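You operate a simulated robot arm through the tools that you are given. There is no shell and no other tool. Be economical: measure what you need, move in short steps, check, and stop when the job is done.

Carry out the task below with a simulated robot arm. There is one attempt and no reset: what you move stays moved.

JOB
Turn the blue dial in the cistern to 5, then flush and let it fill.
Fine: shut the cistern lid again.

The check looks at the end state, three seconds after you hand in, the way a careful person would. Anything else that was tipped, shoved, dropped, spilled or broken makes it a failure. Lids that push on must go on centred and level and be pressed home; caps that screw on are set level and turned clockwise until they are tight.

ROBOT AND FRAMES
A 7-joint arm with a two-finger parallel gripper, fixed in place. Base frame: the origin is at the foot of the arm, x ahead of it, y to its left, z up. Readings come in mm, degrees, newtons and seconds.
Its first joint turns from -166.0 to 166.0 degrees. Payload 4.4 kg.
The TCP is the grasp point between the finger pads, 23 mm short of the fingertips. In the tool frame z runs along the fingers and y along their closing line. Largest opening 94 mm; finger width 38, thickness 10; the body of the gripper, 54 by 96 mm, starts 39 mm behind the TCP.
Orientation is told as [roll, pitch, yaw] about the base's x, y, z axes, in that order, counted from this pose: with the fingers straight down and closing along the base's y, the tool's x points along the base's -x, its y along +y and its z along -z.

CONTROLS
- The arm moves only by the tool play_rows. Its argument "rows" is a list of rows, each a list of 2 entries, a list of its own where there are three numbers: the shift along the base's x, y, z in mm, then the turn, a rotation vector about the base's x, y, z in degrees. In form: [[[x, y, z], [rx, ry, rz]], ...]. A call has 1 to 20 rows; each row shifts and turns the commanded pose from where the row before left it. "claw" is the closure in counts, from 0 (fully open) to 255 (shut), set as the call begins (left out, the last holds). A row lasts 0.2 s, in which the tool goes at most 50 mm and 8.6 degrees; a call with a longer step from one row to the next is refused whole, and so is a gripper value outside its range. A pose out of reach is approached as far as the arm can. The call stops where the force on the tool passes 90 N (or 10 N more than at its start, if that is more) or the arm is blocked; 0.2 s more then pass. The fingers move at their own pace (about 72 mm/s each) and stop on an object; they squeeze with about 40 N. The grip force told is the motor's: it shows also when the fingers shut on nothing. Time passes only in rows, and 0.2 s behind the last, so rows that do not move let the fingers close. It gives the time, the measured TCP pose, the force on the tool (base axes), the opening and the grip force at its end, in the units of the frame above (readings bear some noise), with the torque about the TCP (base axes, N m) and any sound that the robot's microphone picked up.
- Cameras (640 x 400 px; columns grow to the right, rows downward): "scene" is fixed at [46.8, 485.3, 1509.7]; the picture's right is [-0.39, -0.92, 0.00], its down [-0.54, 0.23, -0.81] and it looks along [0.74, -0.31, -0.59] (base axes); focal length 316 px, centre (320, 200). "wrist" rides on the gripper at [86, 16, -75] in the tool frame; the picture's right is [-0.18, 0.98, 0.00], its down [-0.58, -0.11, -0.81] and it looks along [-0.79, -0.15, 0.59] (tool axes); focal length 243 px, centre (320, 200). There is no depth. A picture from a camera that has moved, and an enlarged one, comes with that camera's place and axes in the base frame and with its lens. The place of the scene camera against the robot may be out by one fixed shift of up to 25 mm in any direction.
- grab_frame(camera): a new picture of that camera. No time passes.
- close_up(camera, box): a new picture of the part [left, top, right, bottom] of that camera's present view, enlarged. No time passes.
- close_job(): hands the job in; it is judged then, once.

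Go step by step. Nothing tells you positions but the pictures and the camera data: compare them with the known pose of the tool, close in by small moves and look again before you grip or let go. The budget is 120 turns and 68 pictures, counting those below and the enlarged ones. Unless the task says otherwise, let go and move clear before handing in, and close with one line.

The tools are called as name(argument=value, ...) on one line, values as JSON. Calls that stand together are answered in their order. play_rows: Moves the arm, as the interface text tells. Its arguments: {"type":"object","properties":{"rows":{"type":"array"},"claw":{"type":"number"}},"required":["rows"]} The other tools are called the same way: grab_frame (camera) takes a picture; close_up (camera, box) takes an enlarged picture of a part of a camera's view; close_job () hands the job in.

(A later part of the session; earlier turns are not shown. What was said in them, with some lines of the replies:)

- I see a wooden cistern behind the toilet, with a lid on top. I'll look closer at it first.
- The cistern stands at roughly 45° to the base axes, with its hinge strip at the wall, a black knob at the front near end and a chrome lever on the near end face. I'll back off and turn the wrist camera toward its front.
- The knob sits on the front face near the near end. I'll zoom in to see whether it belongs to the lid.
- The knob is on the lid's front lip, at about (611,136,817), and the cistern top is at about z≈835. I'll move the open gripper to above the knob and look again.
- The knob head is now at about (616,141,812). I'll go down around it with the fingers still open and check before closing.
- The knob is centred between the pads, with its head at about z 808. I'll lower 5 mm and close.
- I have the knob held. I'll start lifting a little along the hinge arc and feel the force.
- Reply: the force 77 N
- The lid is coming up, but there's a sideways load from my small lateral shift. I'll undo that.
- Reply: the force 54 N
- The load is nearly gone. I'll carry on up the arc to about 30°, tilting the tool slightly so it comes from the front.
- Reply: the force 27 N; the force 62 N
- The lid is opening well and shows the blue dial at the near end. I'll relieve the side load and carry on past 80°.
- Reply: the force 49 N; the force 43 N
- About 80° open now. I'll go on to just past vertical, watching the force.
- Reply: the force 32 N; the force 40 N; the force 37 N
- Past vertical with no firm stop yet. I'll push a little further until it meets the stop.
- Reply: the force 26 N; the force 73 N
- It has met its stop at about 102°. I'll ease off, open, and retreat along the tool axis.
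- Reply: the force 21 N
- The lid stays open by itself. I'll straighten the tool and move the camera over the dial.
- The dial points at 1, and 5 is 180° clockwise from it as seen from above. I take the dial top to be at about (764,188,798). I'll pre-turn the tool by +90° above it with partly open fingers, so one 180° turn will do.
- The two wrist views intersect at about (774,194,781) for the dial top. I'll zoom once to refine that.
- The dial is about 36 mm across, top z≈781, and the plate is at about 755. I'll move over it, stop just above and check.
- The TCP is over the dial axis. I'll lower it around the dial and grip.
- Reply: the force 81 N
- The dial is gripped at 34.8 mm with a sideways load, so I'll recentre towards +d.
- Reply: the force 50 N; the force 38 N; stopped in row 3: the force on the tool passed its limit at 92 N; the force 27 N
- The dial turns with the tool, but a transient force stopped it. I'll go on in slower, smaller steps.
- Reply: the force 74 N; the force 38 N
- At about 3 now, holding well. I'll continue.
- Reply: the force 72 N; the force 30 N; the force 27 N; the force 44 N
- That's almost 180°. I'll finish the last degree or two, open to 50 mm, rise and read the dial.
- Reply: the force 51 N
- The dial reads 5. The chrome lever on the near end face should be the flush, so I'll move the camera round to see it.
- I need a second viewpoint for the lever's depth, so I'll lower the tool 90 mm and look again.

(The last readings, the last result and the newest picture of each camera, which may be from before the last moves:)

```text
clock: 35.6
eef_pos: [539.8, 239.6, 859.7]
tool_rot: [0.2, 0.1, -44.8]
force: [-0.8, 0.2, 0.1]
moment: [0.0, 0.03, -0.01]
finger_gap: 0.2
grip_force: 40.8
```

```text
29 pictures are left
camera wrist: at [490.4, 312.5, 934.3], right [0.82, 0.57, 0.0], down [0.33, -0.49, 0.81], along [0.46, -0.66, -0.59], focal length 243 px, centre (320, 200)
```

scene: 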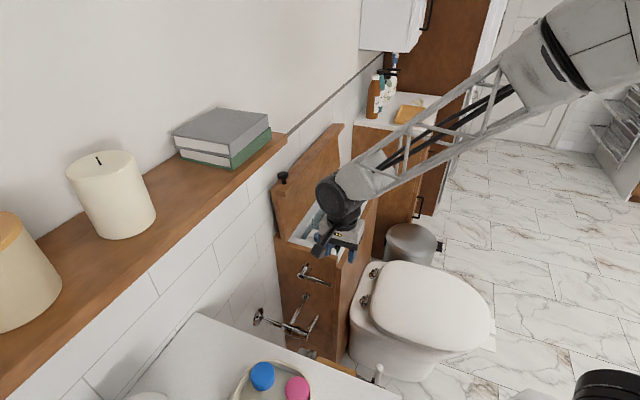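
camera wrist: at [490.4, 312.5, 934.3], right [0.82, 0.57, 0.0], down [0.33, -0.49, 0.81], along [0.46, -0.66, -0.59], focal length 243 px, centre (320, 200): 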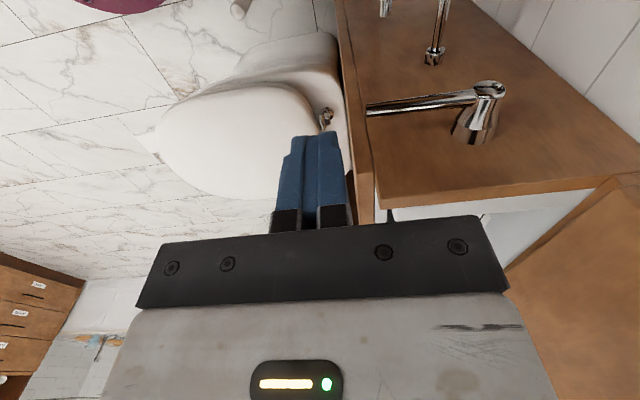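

The lever runs from its boss at (657,306,752) to its tip at (594,235,748). I'll bring closed fingers above the tip half and lower until just above it.

play_rows(rows=[[[30, 4.2, 0], [0, 0, 0]], [[30, 4.2, 0], [0, 0, 0]], [[0, 0, -25], [0, 0, 0]], [[0, 0, -25], [0, 0, 0]], [[0, 0, -22], [0, 0, 0]]])

grab_frame(camera="wrist")

close_up(camera="scene", box=[260, 190, 400, 310])

```text
clock: 36.8
eef_pos: [600.4, 249.2, 787.5]
tool_rot: [0.3, 0.1, -44.9]
force: [0.2, 0.0, 0.7]
moment: [-0.01, 0.02, 0.02]
finger_gap: 0.0
grip_force: 40.3
```

```text
28 pictures are left
camera wrist: at [550.8, 321.8, 863.4], right [0.82, 0.57, 0.0], down [0.33, -0.49, 0.81], along [0.46, -0.66, -0.59], focal length 243 px, centre (320, 200)
```

wrist: 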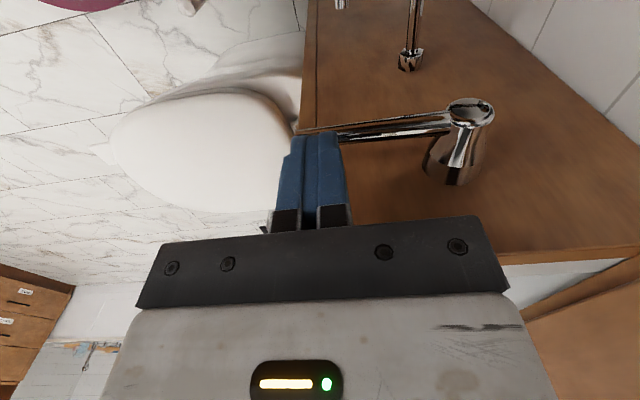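

```text
3.33 times, centred on (330, 250) of scene
camera zoom: at [46.8, 485.3, 1509.7], right [-0.39, -0.92, 0.0], down [-0.54, 0.23, -0.81], along [0.74, -0.31, -0.59], focal length 1052 px, centre (287, 33)
```

zoom: 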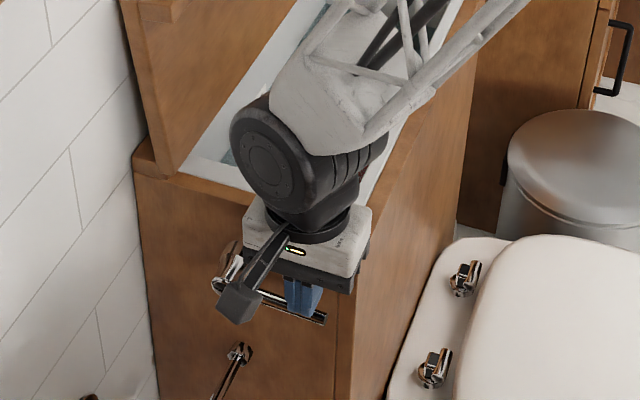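

The fingertips are right above the lever. I'll press it down along its arc.

play_rows(rows=[[[0, 0, -6], [0, 0, 0]], [[0, 0, -6], [0, 0, 0]]])

play_rows(rows=[[[0, 0, -6], [0, 0, 0]], [[0.4, 0.4, -6], [0, 0, 0]], [[0.7, 0.7, -6], [0, 0, 0]]])

```text
clock: 37.4
eef_pos: [599.3, 249.1, 774.4]
tool_rot: [0.2, 0.1, -44.8]
force: [0.6, 0.0, 0.9]
moment: [0.02, 0.02, -0.03]
finger_gap: 0.2
grip_force: 39.9
```

```text
clock: 38.2
eef_pos: [601.8, 247.7, 757.8]
tool_rot: [0.3, 0.1, -44.8]
force: [-4.3, -0.8, 2.9]
moment: [0.01, 0.03, 0.04]
finger_gap: 0.0
grip_force: 40.7
```

play_rows(rows=[[[1, 1, -6], [0, 0, 0]], [[1, 1, -6], [0, 0, 0]], [[1.2, 1.2, -6], [0, 0, 0]]])

close_up(camera="scene", box=[260, 190, 400, 310])

```text
clock: 39.0
eef_pos: [605.1, 252.5, 738.6]
tool_rot: [0.2, 0.1, -44.9]
force: [-0.1, -4.9, 3.1]
moment: [-0.14, -0.06, -0.1]
finger_gap: 0.0
grip_force: 40.4
```

```text
3.33 times, centred on (330, 250) of scene
camera zoom: at [46.8, 485.3, 1509.7], right [-0.39, -0.92, 0.0], down [-0.54, 0.23, -0.81], along [0.74, -0.31, -0.59], focal length 1052 px, centre (287, 33)
```

zoom: 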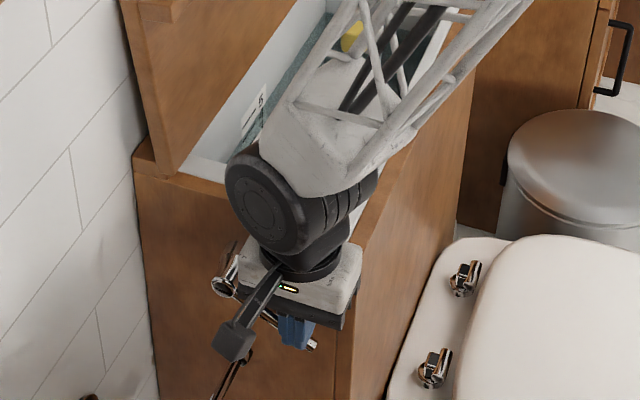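

play_rows(rows=[[[1.5, 1.5, -6], [0, 0, 0]], [[1.8, 1.8, -6], [0, 0, 0]], [[0, 0, 0], [0, 0, 0]]])

```text
clock: 39.8
eef_pos: [609.4, 257.9, 728.2]
tool_rot: [0.2, 0.2, -44.8]
force: [-22.0, -14.5, 49.6]
moment: [-0.4, -0.21, -0.21]
finger_gap: 0.2
grip_force: 40.0
```

It's at the lever's stop now (about 50 N). I'll hold briefly and look at the water.

play_rows(rows=[[[0, 0, 0], [0, 0, 0]], [[0, 0, 0], [0, 0, 0]], [[0, 0, 0], [0, 0, 0]], [[0, 0, 0], [0, 0, 0]], [[0, 0, 0], [0, 0, 0]]])

close_up(camera="scene", box=[270, 160, 390, 270])

```text
clock: 41.0
eef_pos: [608.3, 255.9, 727.7]
tool_rot: [0.2, 0.0, -44.7]
force: [-23.9, -25.5, 66.9]
moment: [-0.6, -0.35, -0.35]
finger_gap: 0.0
grip_force: 39.9
```

```text
3.64 times, centred on (330, 215) of scene
camera zoom: at [46.8, 485.3, 1509.7], right [-0.39, -0.92, 0.0], down [-0.54, 0.23, -0.81], along [0.74, -0.31, -0.59], focal length 1148 px, centre (284, 146)
```

zoom: 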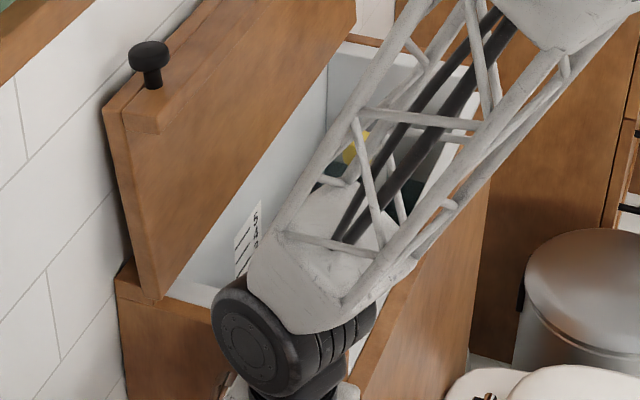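

The water looks to have dropped. I'll raise back along the arc to let the lever return, then look into the tank.

play_rows(rows=[[[-1.5, -1.5, 8], [0, 0, 0]], [[-1.5, -1.5, 10], [0, 0, 0]], [[-1, -1, 12], [0, 0, 0]], [[-1, -1, 15], [0, 0, 0]], [[0, 0, 30], [0, 0, 0]], [[0, 0, 40], [0, 0, 0]], [[-10, -10, 45], [0, 0, 0]], [[-20, -30, 40], [0, 0, 0]]])

close_up(camera="scene", box=[270, 160, 390, 290])

```text
refused: row 8 steps farther than a row can; nothing moved
```

```text
3.08 times, centred on (330, 225) of scene
camera zoom: at [46.8, 485.3, 1509.7], right [-0.39, -0.92, 0.0], down [-0.54, 0.23, -0.81], along [0.74, -0.31, -0.59], focal length 971 px, centre (289, 123)
```

zoom: 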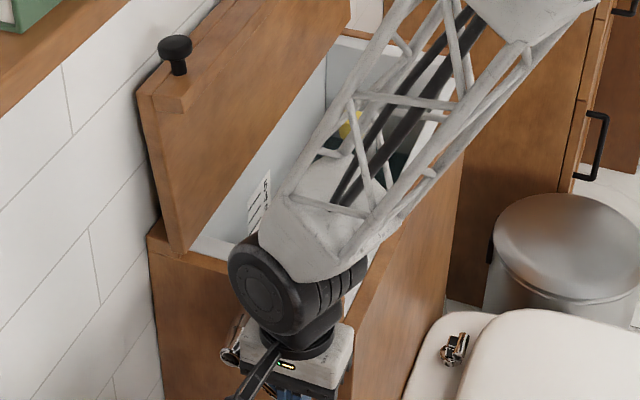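

The last row was too long, so I'll redo it with shorter steps and back away from the view.

play_rows(rows=[[[-1.5, -1.5, 8], [0, 0, 0]], [[-1.5, -1.5, 10], [0, 0, 0]], [[-1, -1, 12], [0, 0, 0]], [[-1, -1, 15], [0, 0, 0]], [[0, 0, 30], [0, 0, 0]], [[0, 0, 40], [0, 0, 0]], [[-10, -10, 40], [0, 0, 0]], [[-20, -35, 25], [0, 0, 0]], [[-20, -40, 10], [0, 0, 0]], [[-20, -40, 10], [0, 0, 0]]])

close_up(camera="scene", box=[270, 160, 390, 290])

```text
clock: 43.2
eef_pos: [532.4, 128.7, 926.6]
tool_rot: [0.0, 0.2, -44.8]
force: [0.4, -0.3, 0.8]
moment: [-0.01, -0.03, -0.01]
finger_gap: 0.3
grip_force: 40.4
```

```text
3.08 times, centred on (330, 225) of scene
camera zoom: at [46.8, 485.3, 1509.7], right [-0.39, -0.92, 0.0], down [-0.54, 0.23, -0.81], along [0.74, -0.31, -0.59], focal length 971 px, centre (289, 123)
```

zoom: 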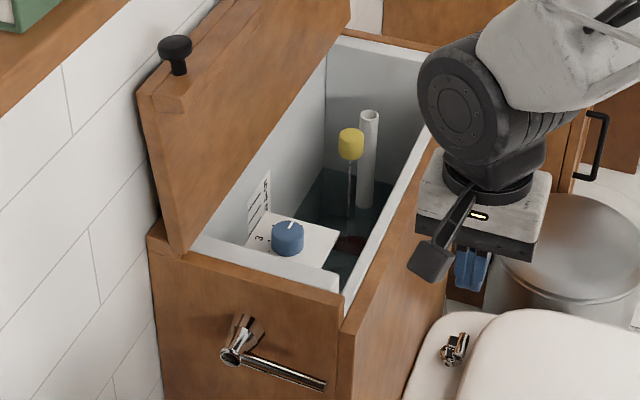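

The tank has emptied and the lever has returned. While it refills, I'll turn the tool back to face the lid and open the fingers.

play_rows(rows=[[[5, 0, 15], [0, 0, 8.2]], [[5, 0, 15], [0, 0, 8.2]], [[5, 0, 15], [0, 0, 8.2]], [[5, 0, 15], [0, 0, 8.2]], [[5, 0, 15], [0, 0, 8.2]], [[5, 0, 15], [0, 0, 8.2]], [[5, 0, 15], [0, 0, 8.2]], [[5, 0, 15], [0, 0, 8.2]], [[5, 0, 15], [0, 0, 8.2]], [[5, 0, 15], [0, 0, 8.1]], [[5, 0, 15], [0, 0, 7.9]], [[0, 0, 0], [0, 0, 0]], [[0, 0, 0], [0, 0, 0]], [[0, 0, 0], [0, 0, 0]], [[0, 0, 0], [0, 0, 0]], [[0, 0, 0], [0, 0, 0]]], claw=0)

grab_frame(camera="wrist")

close_up(camera="scene", box=[290, 180, 370, 260])

```text
clock: 46.6
eef_pos: [586.9, 125.3, 1092.7]
tool_rot: [0.2, 0.1, 45.0]
force: [0.1, 1.2, 0.0]
moment: [-0.02, -0.03, -0.02]
finger_gap: 94.0
grip_force: 0.1
```

```text
22 pictures are left
camera wrist: at [515.6, 76.3, 1168.1], right [-0.56, 0.83, 0.0], down [0.49, 0.33, 0.81], along [0.66, 0.46, -0.59], focal length 243 px, centre (320, 200)
```

wrist: 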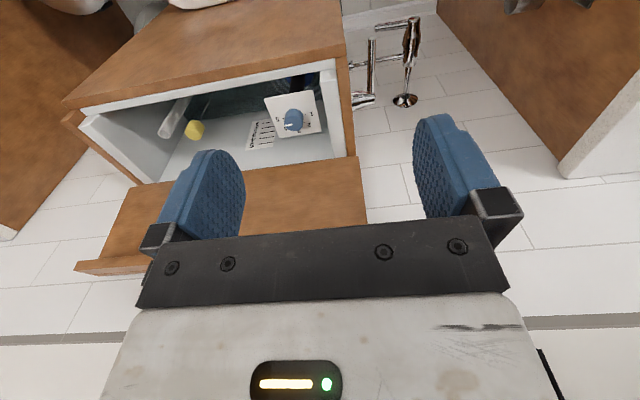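

```text
5.00 times, centred on (330, 220) of scene
camera zoom: at [46.8, 485.3, 1509.7], right [-0.39, -0.92, 0.0], down [-0.54, 0.23, -0.81], along [0.74, -0.31, -0.59], focal length 1578 px, centre (270, 100)
```

zoom: 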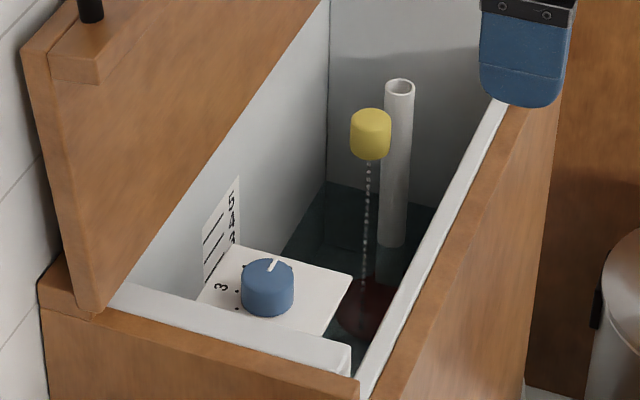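

I'll wait a few seconds and compare the water level.

play_rows(rows=[[[0, 0, 0], [0, 0, 0]], [[0, 0, 0], [0, 0, 0]], [[0, 0, 0], [0, 0, 0]], [[0, 0, 0], [0, 0, 0]], [[0, 0, 0], [0, 0, 0]], [[0, 0, 0], [0, 0, 0]], [[0, 0, 0], [0, 0, 0]], [[0, 0, 0], [0, 0, 0]], [[0, 0, 0], [0, 0, 0]], [[0, 0, 0], [0, 0, 0]], [[0, 0, 0], [0, 0, 0]], [[0, 0, 0], [0, 0, 0]], [[0, 0, 0], [0, 0, 0]], [[0, 0, 0], [0, 0, 0]], [[0, 0, 0], [0, 0, 0]], [[0, 0, 0], [0, 0, 0]], [[0, 0, 0], [0, 0, 0]], [[0, 0, 0], [0, 0, 0]], [[0, 0, 0], [0, 0, 0]], [[0, 0, 0], [0, 0, 0]]])

close_up(camera="scene", box=[290, 180, 370, 260])

```text
clock: 50.8
eef_pos: [587.9, 125.9, 1092.8]
tool_rot: [0.2, 0.1, 45.0]
force: [-0.2, 0.2, 0.1]
moment: [0.0, 0.02, -0.03]
finger_gap: 94.1
grip_force: 0.0
```

```text
5.00 times, centred on (330, 220) of scene
camera zoom: at [46.8, 485.3, 1509.7], right [-0.39, -0.92, 0.0], down [-0.54, 0.23, -0.81], along [0.74, -0.31, -0.59], focal length 1578 px, centre (270, 100)
```

zoom: 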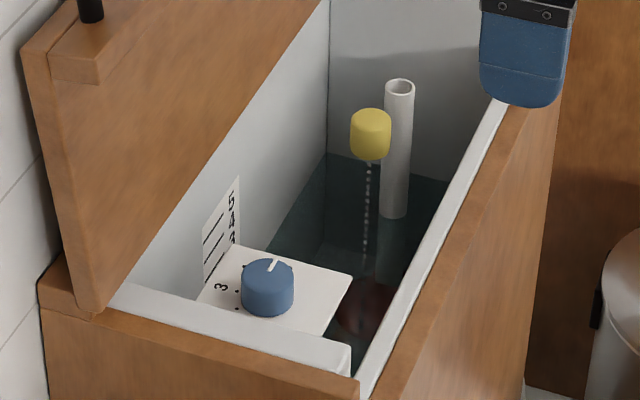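

It's filling steadily. I'll keep waiting.

play_rows(rows=[[[0, 0, 0], [0, 0, 0]], [[0, 0, 0], [0, 0, 0]], [[0, 0, 0], [0, 0, 0]], [[0, 0, 0], [0, 0, 0]], [[0, 0, 0], [0, 0, 0]], [[0, 0, 0], [0, 0, 0]], [[0, 0, 0], [0, 0, 0]], [[0, 0, 0], [0, 0, 0]], [[0, 0, 0], [0, 0, 0]], [[0, 0, 0], [0, 0, 0]], [[0, 0, 0], [0, 0, 0]], [[0, 0, 0], [0, 0, 0]], [[0, 0, 0], [0, 0, 0]], [[0, 0, 0], [0, 0, 0]], [[0, 0, 0], [0, 0, 0]], [[0, 0, 0], [0, 0, 0]], [[0, 0, 0], [0, 0, 0]], [[0, 0, 0], [0, 0, 0]], [[0, 0, 0], [0, 0, 0]], [[0, 0, 0], [0, 0, 0]]])

play_rows(rows=[[[0, 0, 0], [0, 0, 0]], [[0, 0, 0], [0, 0, 0]], [[0, 0, 0], [0, 0, 0]], [[0, 0, 0], [0, 0, 0]], [[0, 0, 0], [0, 0, 0]], [[0, 0, 0], [0, 0, 0]], [[0, 0, 0], [0, 0, 0]], [[0, 0, 0], [0, 0, 0]], [[0, 0, 0], [0, 0, 0]], [[0, 0, 0], [0, 0, 0]], [[0, 0, 0], [0, 0, 0]], [[0, 0, 0], [0, 0, 0]], [[0, 0, 0], [0, 0, 0]], [[0, 0, 0], [0, 0, 0]], [[0, 0, 0], [0, 0, 0]], [[0, 0, 0], [0, 0, 0]], [[0, 0, 0], [0, 0, 0]], [[0, 0, 0], [0, 0, 0]], [[0, 0, 0], [0, 0, 0]], [[0, 0, 0], [0, 0, 0]]])

play_rows(rows=[[[0, 0, 0], [0, 0, 0]], [[0, 0, 0], [0, 0, 0]], [[0, 0, 0], [0, 0, 0]], [[0, 0, 0], [0, 0, 0]], [[0, 0, 0], [0, 0, 0]], [[0, 0, 0], [0, 0, 0]], [[0, 0, 0], [0, 0, 0]], [[0, 0, 0], [0, 0, 0]], [[0, 0, 0], [0, 0, 0]], [[0, 0, 0], [0, 0, 0]], [[0, 0, 0], [0, 0, 0]], [[0, 0, 0], [0, 0, 0]], [[0, 0, 0], [0, 0, 0]], [[0, 0, 0], [0, 0, 0]], [[0, 0, 0], [0, 0, 0]], [[0, 0, 0], [0, 0, 0]], [[0, 0, 0], [0, 0, 0]], [[0, 0, 0], [0, 0, 0]], [[0, 0, 0], [0, 0, 0]], [[0, 0, 0], [0, 0, 0]]])

close_up(camera="scene", box=[290, 180, 370, 260])

```text
clock: 55.0
eef_pos: [587.0, 125.9, 1092.8]
tool_rot: [0.2, 0.0, 45.0]
force: [0.4, 0.7, 0.3]
moment: [-0.02, -0.03, 0.02]
finger_gap: 94.2
grip_force: 0.0
```

```text
clock: 59.2
eef_pos: [587.3, 126.1, 1092.1]
tool_rot: [0.2, 0.1, 45.0]
force: [0.2, 0.6, 0.2]
moment: [0.02, 0.03, 0.01]
finger_gap: 93.9
grip_force: 0.1
```

```text
clock: 63.4
eef_pos: [587.0, 125.4, 1093.0]
tool_rot: [0.1, 0.1, 45.0]
force: [-0.2, 0.2, 0.5]
moment: [0.0, 0.0, 0.01]
finger_gap: 93.9
grip_force: 0.1
```

```text
5.00 times, centred on (330, 220) of scene
camera zoom: at [46.8, 485.3, 1509.7], right [-0.39, -0.92, 0.0], down [-0.54, 0.23, -0.81], along [0.74, -0.31, -0.59], focal length 1578 px, centre (270, 100)
```

zoom: 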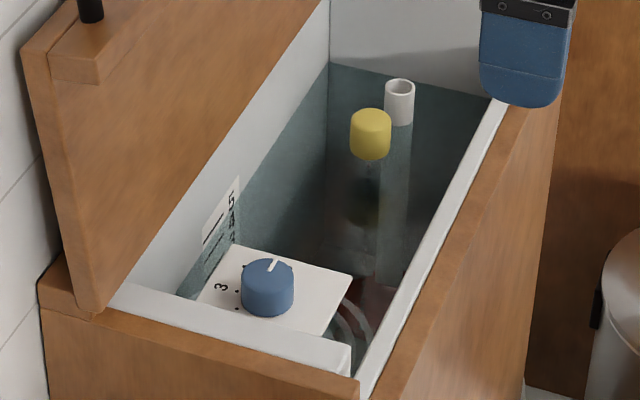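

It's close to the top mark. Meanwhile I'll return to the pre-grasp pose over the lid knob, reversing my earlier retreat.

play_rows(rows=[[[33, 30.8, 2], [5.05, -5.05, 0]], [[33, 30.8, 2], [5.05, -5.05, 0]], [[33, 30.8, 2], [5.05, -5.05, 0]], [[33, 30.8, 1], [5.05, -5.05, 0]], [[33, 30.8, 0], [5.05, -5.05, 0]]])

grab_frame(camera="wrist")

close_up(camera="scene", box=[260, 120, 380, 260])

```text
clock: 64.6
eef_pos: [754.8, 280.6, 1098.6]
tool_rot: [0.0, -35.7, 45.0]
force: [-0.3, -0.2, 0.3]
moment: [-0.02, 0.02, -0.01]
finger_gap: 94.1
grip_force: 0.1
```

```text
18 pictures are left
camera wrist: at [663.7, 211.4, 1107.8], right [-0.59, 0.8, 0.11], down [0.08, -0.08, 0.99], along [0.8, 0.6, -0.02], focal length 243 px, centre (320, 200)
```

wrist: 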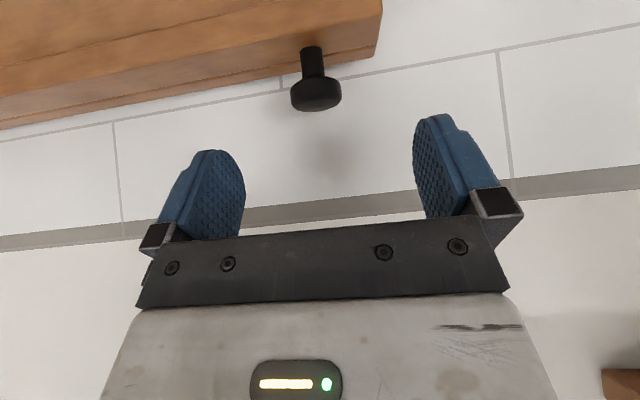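

```text
2.86 times, centred on (320, 190) of scene
camera zoom: at [46.8, 485.3, 1509.7], right [-0.39, -0.92, 0.0], down [-0.54, 0.23, -0.81], along [0.74, -0.31, -0.59], focal length 902 px, centre (320, 229)
```

zoom: 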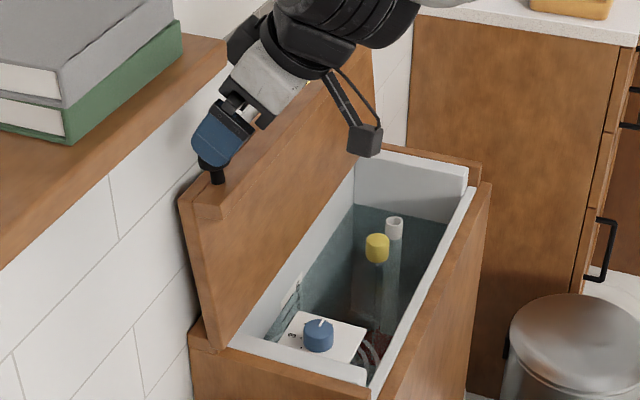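

The knob is lined up, so I'll go back down to the grasp point and close.

play_rows(rows=[[[11, 10, -16], [0, 0, 0]], [[8.5, 8, -16], [0, 0, 0]], [[8.5, 8, -16], [0, 0, 0]]])

play_rows(rows=[[[0, 0, 0], [0, 0, 0]], [[0, 0, 0], [0, 0, 0]], [[0, 0, 0], [0, 0, 0]]], claw=255)

grab_frame(camera="wrist")

close_up(camera="scene", box=[290, 180, 370, 260])

```text
clock: 65.4
eef_pos: [781.1, 306.9, 1049.2]
tool_rot: [0.2, -35.7, 44.9]
force: [-0.2, -0.8, -0.4]
moment: [0.02, -0.02, -0.01]
finger_gap: 94.1
grip_force: 0.1
```

```text
clock: 66.2
eef_pos: [783.4, 305.7, 1049.1]
tool_rot: [0.1, -35.7, 45.0]
force: [20.2, -14.5, -4.6]
moment: [0.31, -0.91, -0.04]
finger_gap: 31.8
grip_force: 44.8
```

```text
16 pictures are left
camera wrist: at [690.6, 236.6, 1059.8], right [-0.59, 0.8, 0.11], down [0.08, -0.08, 0.99], along [0.8, 0.59, -0.02], focal length 243 px, centre (320, 200)
```

wrist: 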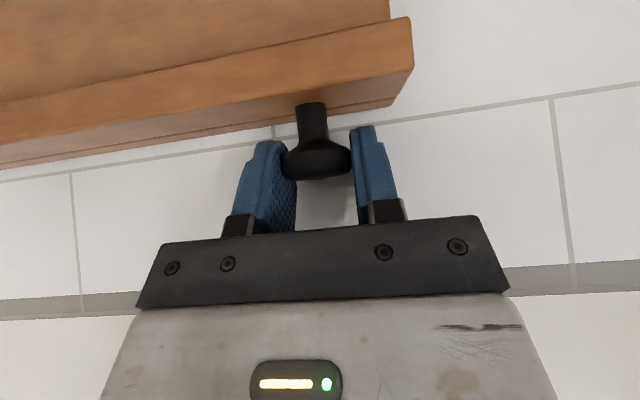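

```text
5.00 times, centred on (330, 220) of scene
camera zoom: at [46.8, 485.3, 1509.7], right [-0.39, -0.92, 0.0], down [-0.54, 0.23, -0.81], along [0.74, -0.31, -0.59], focal length 1578 px, centre (270, 100)
```

zoom: 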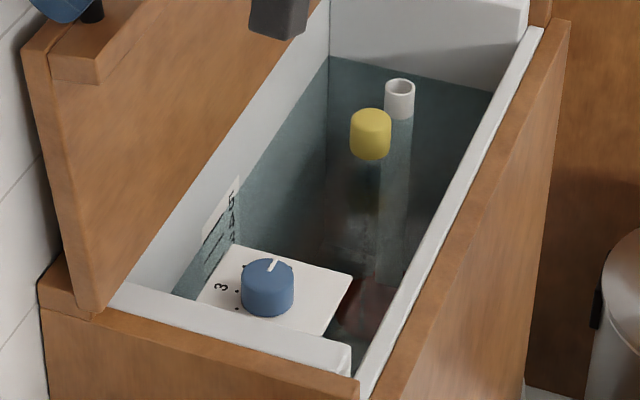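

I'm holding the knob. I'll wait a moment to confirm the filling has stopped before I close the lid.

play_rows(rows=[[[0, 0, 0], [0, 0, 0]], [[0, 0, 0], [0, 0, 0]], [[0, 0, 0], [0, 0, 0]], [[0, 0, 0], [0, 0, 0]], [[0, 0, 0], [0, 0, 0]], [[0, 0, 0], [0, 0, 0]], [[0, 0, 0], [0, 0, 0]], [[0, 0, 0], [0, 0, 0]], [[0, 0, 0], [0, 0, 0]], [[0, 0, 0], [0, 0, 0]], [[0, 0, 0], [0, 0, 0]], [[0, 0, 0], [0, 0, 0]], [[0, 0, 0], [0, 0, 0]], [[0, 0, 0], [0, 0, 0]], [[0, 0, 0], [0, 0, 0]], [[0, 0, 0], [0, 0, 0]], [[0, 0, 0], [0, 0, 0]], [[0, 0, 0], [0, 0, 0]]])

close_up(camera="scene", box=[290, 180, 370, 260])

```text
clock: 70.0
eef_pos: [782.6, 305.1, 1049.8]
tool_rot: [0.2, -35.7, 44.9]
force: [53.7, -54.4, -4.5]
moment: [-0.6, -0.4, 0.25]
finger_gap: 31.9
grip_force: 44.7
```

```text
5.00 times, centred on (330, 220) of scene
camera zoom: at [46.8, 485.3, 1509.7], right [-0.39, -0.92, 0.0], down [-0.54, 0.23, -0.81], along [0.74, -0.31, -0.59], focal length 1578 px, centre (270, 100)
```

zoom: 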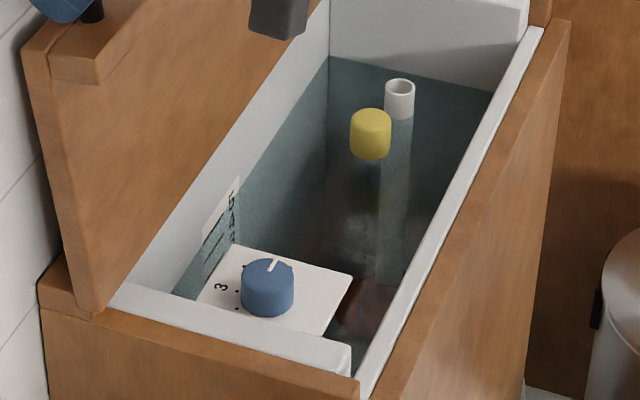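

The level is stable, so it's full. I'll relieve the side load and begin closing along the reversed arc.

play_rows(rows=[[[1.6, -1.6, 0], [0, 0, 0]], [[-5, -5, 0.2], [0, 0, 0]], [[-6, -6, 0.3], [0, 0, 0]]])

```text
clock: 70.8
eef_pos: [771.4, 295.7, 1050.6]
tool_rot: [0.4, -35.7, 45.0]
force: [38.1, -23.7, -19.2]
moment: [0.71, -1.17, 0.22]
finger_gap: 31.8
grip_force: 45.2
```

play_rows(rows=[[[-5, -8, -0.3], [0, 0, 0]], [[-6.5, -7, 0], [0, 0, 0]], [[-13.2, -13.2, -2.6], [0, 0, 0]]])

```text
clock: 71.6
eef_pos: [744.4, 268.7, 1046.5]
tool_rot: [0.4, -35.5, 45.1]
force: [-29.5, 47.6, -19.0]
moment: [0.95, -0.92, -0.22]
finger_gap: 32.0
grip_force: 44.4
```

play_rows(rows=[[[-10, -7.5, -1.2], [0, 0, 0]], [[-8.5, -8.5, -2], [0, 0, 0]], [[-12.9, -12.5, -5.8], [-2.1, 2.1, 0]], [[-12.5, -12, -7.3], [-2.1, 2.1, 0]]])

```text
clock: 72.6
eef_pos: [700.6, 225.5, 1032.5]
tool_rot: [0.1, -29.7, 45.0]
force: [-26.6, 42.7, -5.0]
moment: [1.55, -0.58, 0.01]
finger_gap: 31.9
grip_force: 45.0
```

play_rows(rows=[[[-12, -10, -8.8], [-2.1, 2.1, 0]], [[-10.8, -10.8, -10.2], [-2.1, 2.1, 0]], [[-10, -10, -11.6], [-2.1, 2.1, 0]], [[-9, -9, -12.8], [-2.1, 2.1, 0]]])

```text
clock: 73.6
eef_pos: [660.4, 183.7, 989.2]
tool_rot: [0.1, -17.8, 45.0]
force: [-4.8, 9.5, 7.6]
moment: [1.05, -0.92, -0.02]
finger_gap: 31.8
grip_force: 45.3
```

play_rows(rows=[[[-9, -9, -13.9], [-2.1, 2.1, 0]], [[-8, -8, -15], [-2.1, 2.1, 0]], [[-7, -7, -16], [-2.1, 2.1, 0]], [[-6.5, -6.5, -16.7], [-2.1, 2.1, 0]]])

```text
clock: 74.6
eef_pos: [631.4, 154.8, 926.1]
tool_rot: [0.0, -5.8, 45.0]
force: [31.8, 1.2, -7.6]
moment: [0.77, -1.35, 0.0]
finger_gap: 31.7
grip_force: 44.9
```

play_rows(rows=[[[-4.6, -5.6, -17.5], [-2.1, 2.1, 0]], [[-3.9, -3.9, -18], [-2.1, 2.1, 0]], [[-2.8, -2.8, -18.4], [0, 0, 0]], [[-1.6, -1.6, -18.7], [0, 0, 0]]])

```text
clock: 75.6
eef_pos: [617.4, 141.1, 853.4]
tool_rot: [0.2, 0.0, 45.0]
force: [17.2, 9.2, 2.5]
moment: [1.02, -1.15, -0.02]
finger_gap: 31.7
grip_force: 44.6
```

Nearly shut; I'll take the last 39 mm gently.

play_rows(rows=[[[0, 0, -10], [0, 0, 0]], [[0, 0, -10], [0, 0, 0]], [[0, 0, -8], [0, 0, 0]], [[0.3, 0.3, -6], [0, 0, 0]]])

play_rows(rows=[[[0, 0, -3], [0, 0, 0]], [[0, 0, -3], [0, 0, 0]]])

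```text
clock: 76.6
eef_pos: [616.7, 140.5, 820.4]
tool_rot: [0.2, 0.1, 45.0]
force: [-4.2, -5.2, 2.2]
moment: [0.92, -0.86, 0.06]
finger_gap: 32.0
grip_force: 44.9
```

```text
clock: 77.2
eef_pos: [618.7, 142.7, 816.5]
tool_rot: [0.2, -0.1, 45.0]
force: [-16.9, -8.8, 42.5]
moment: [0.0, 0.21, 0.06]
finger_gap: 31.6
grip_force: 45.4
```

There's firm contact, so the lid is seated. I'll release and rise clear.

play_rows(rows=[[[0, 0, 0], [0, 0, 0]], [[0, 0, 0], [0, 0, 0]], [[0, 0, 0], [0, 0, 0]], [[-1, -1, 0], [0, 0, 0]], [[0, 0, 20], [0, 0, 0]], [[0, 0, 40], [0, 0, 0]], [[-15, -15, 40], [0, 0, 0]], [[-20, -25, 30], [0, 0, 0]], [[-20, -40, 10], [0, 0, 0]], [[-20, -40, 0], [0, 0, 0]]], claw=0)

grab_frame(camera="scene")

close_up(camera="scene", box=[260, 150, 400, 310])

grab_frame(camera="wrist")

```text
clock: 79.4
eef_pos: [541.8, 21.0, 953.1]
tool_rot: [0.2, 0.0, 45.1]
force: [0.4, -0.3, -0.4]
moment: [0.03, -0.02, -0.02]
finger_gap: 94.1
grip_force: 0.0
```

```text
13 pictures are left
```

scene: 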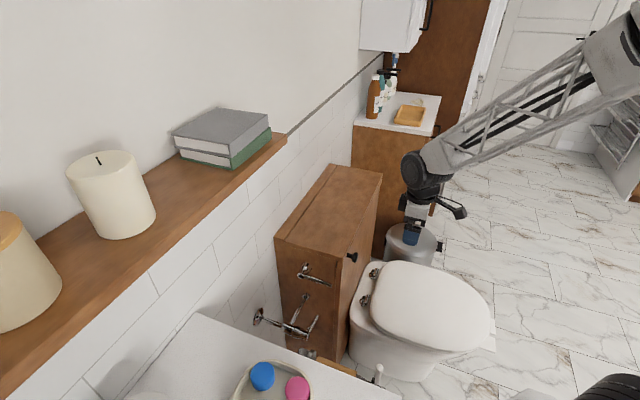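

```text
2.50 times, centred on (330, 230) of scene
camera zoom: at [46.8, 485.3, 1509.7], right [-0.39, -0.92, 0.0], down [-0.54, 0.23, -0.81], along [0.74, -0.31, -0.59], focal length 789 px, centre (295, 125)
```

zoom: 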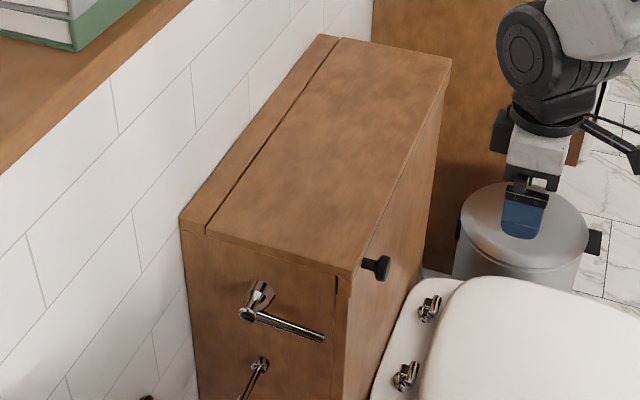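

```text
11 pictures are left
camera wrist: at [469.4, -28.6, 1028.5], right [-0.56, 0.83, 0.0], down [0.49, 0.33, 0.81], along [0.66, 0.46, -0.59], focal length 243 px, centre (320, 200)
```

wrist: 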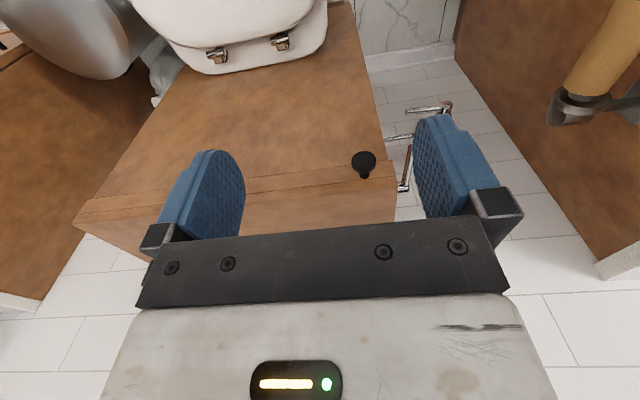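

The lid is shut flush, the lever is back at rest, the tank is full and the arm is clear with nothing else disturbed. I'm handing in.

close_job()

```text
The job is handed in.
```

I set the blue dial to 5, flushed the cistern, let it refill until the level stopped rising, and shut the lid again.
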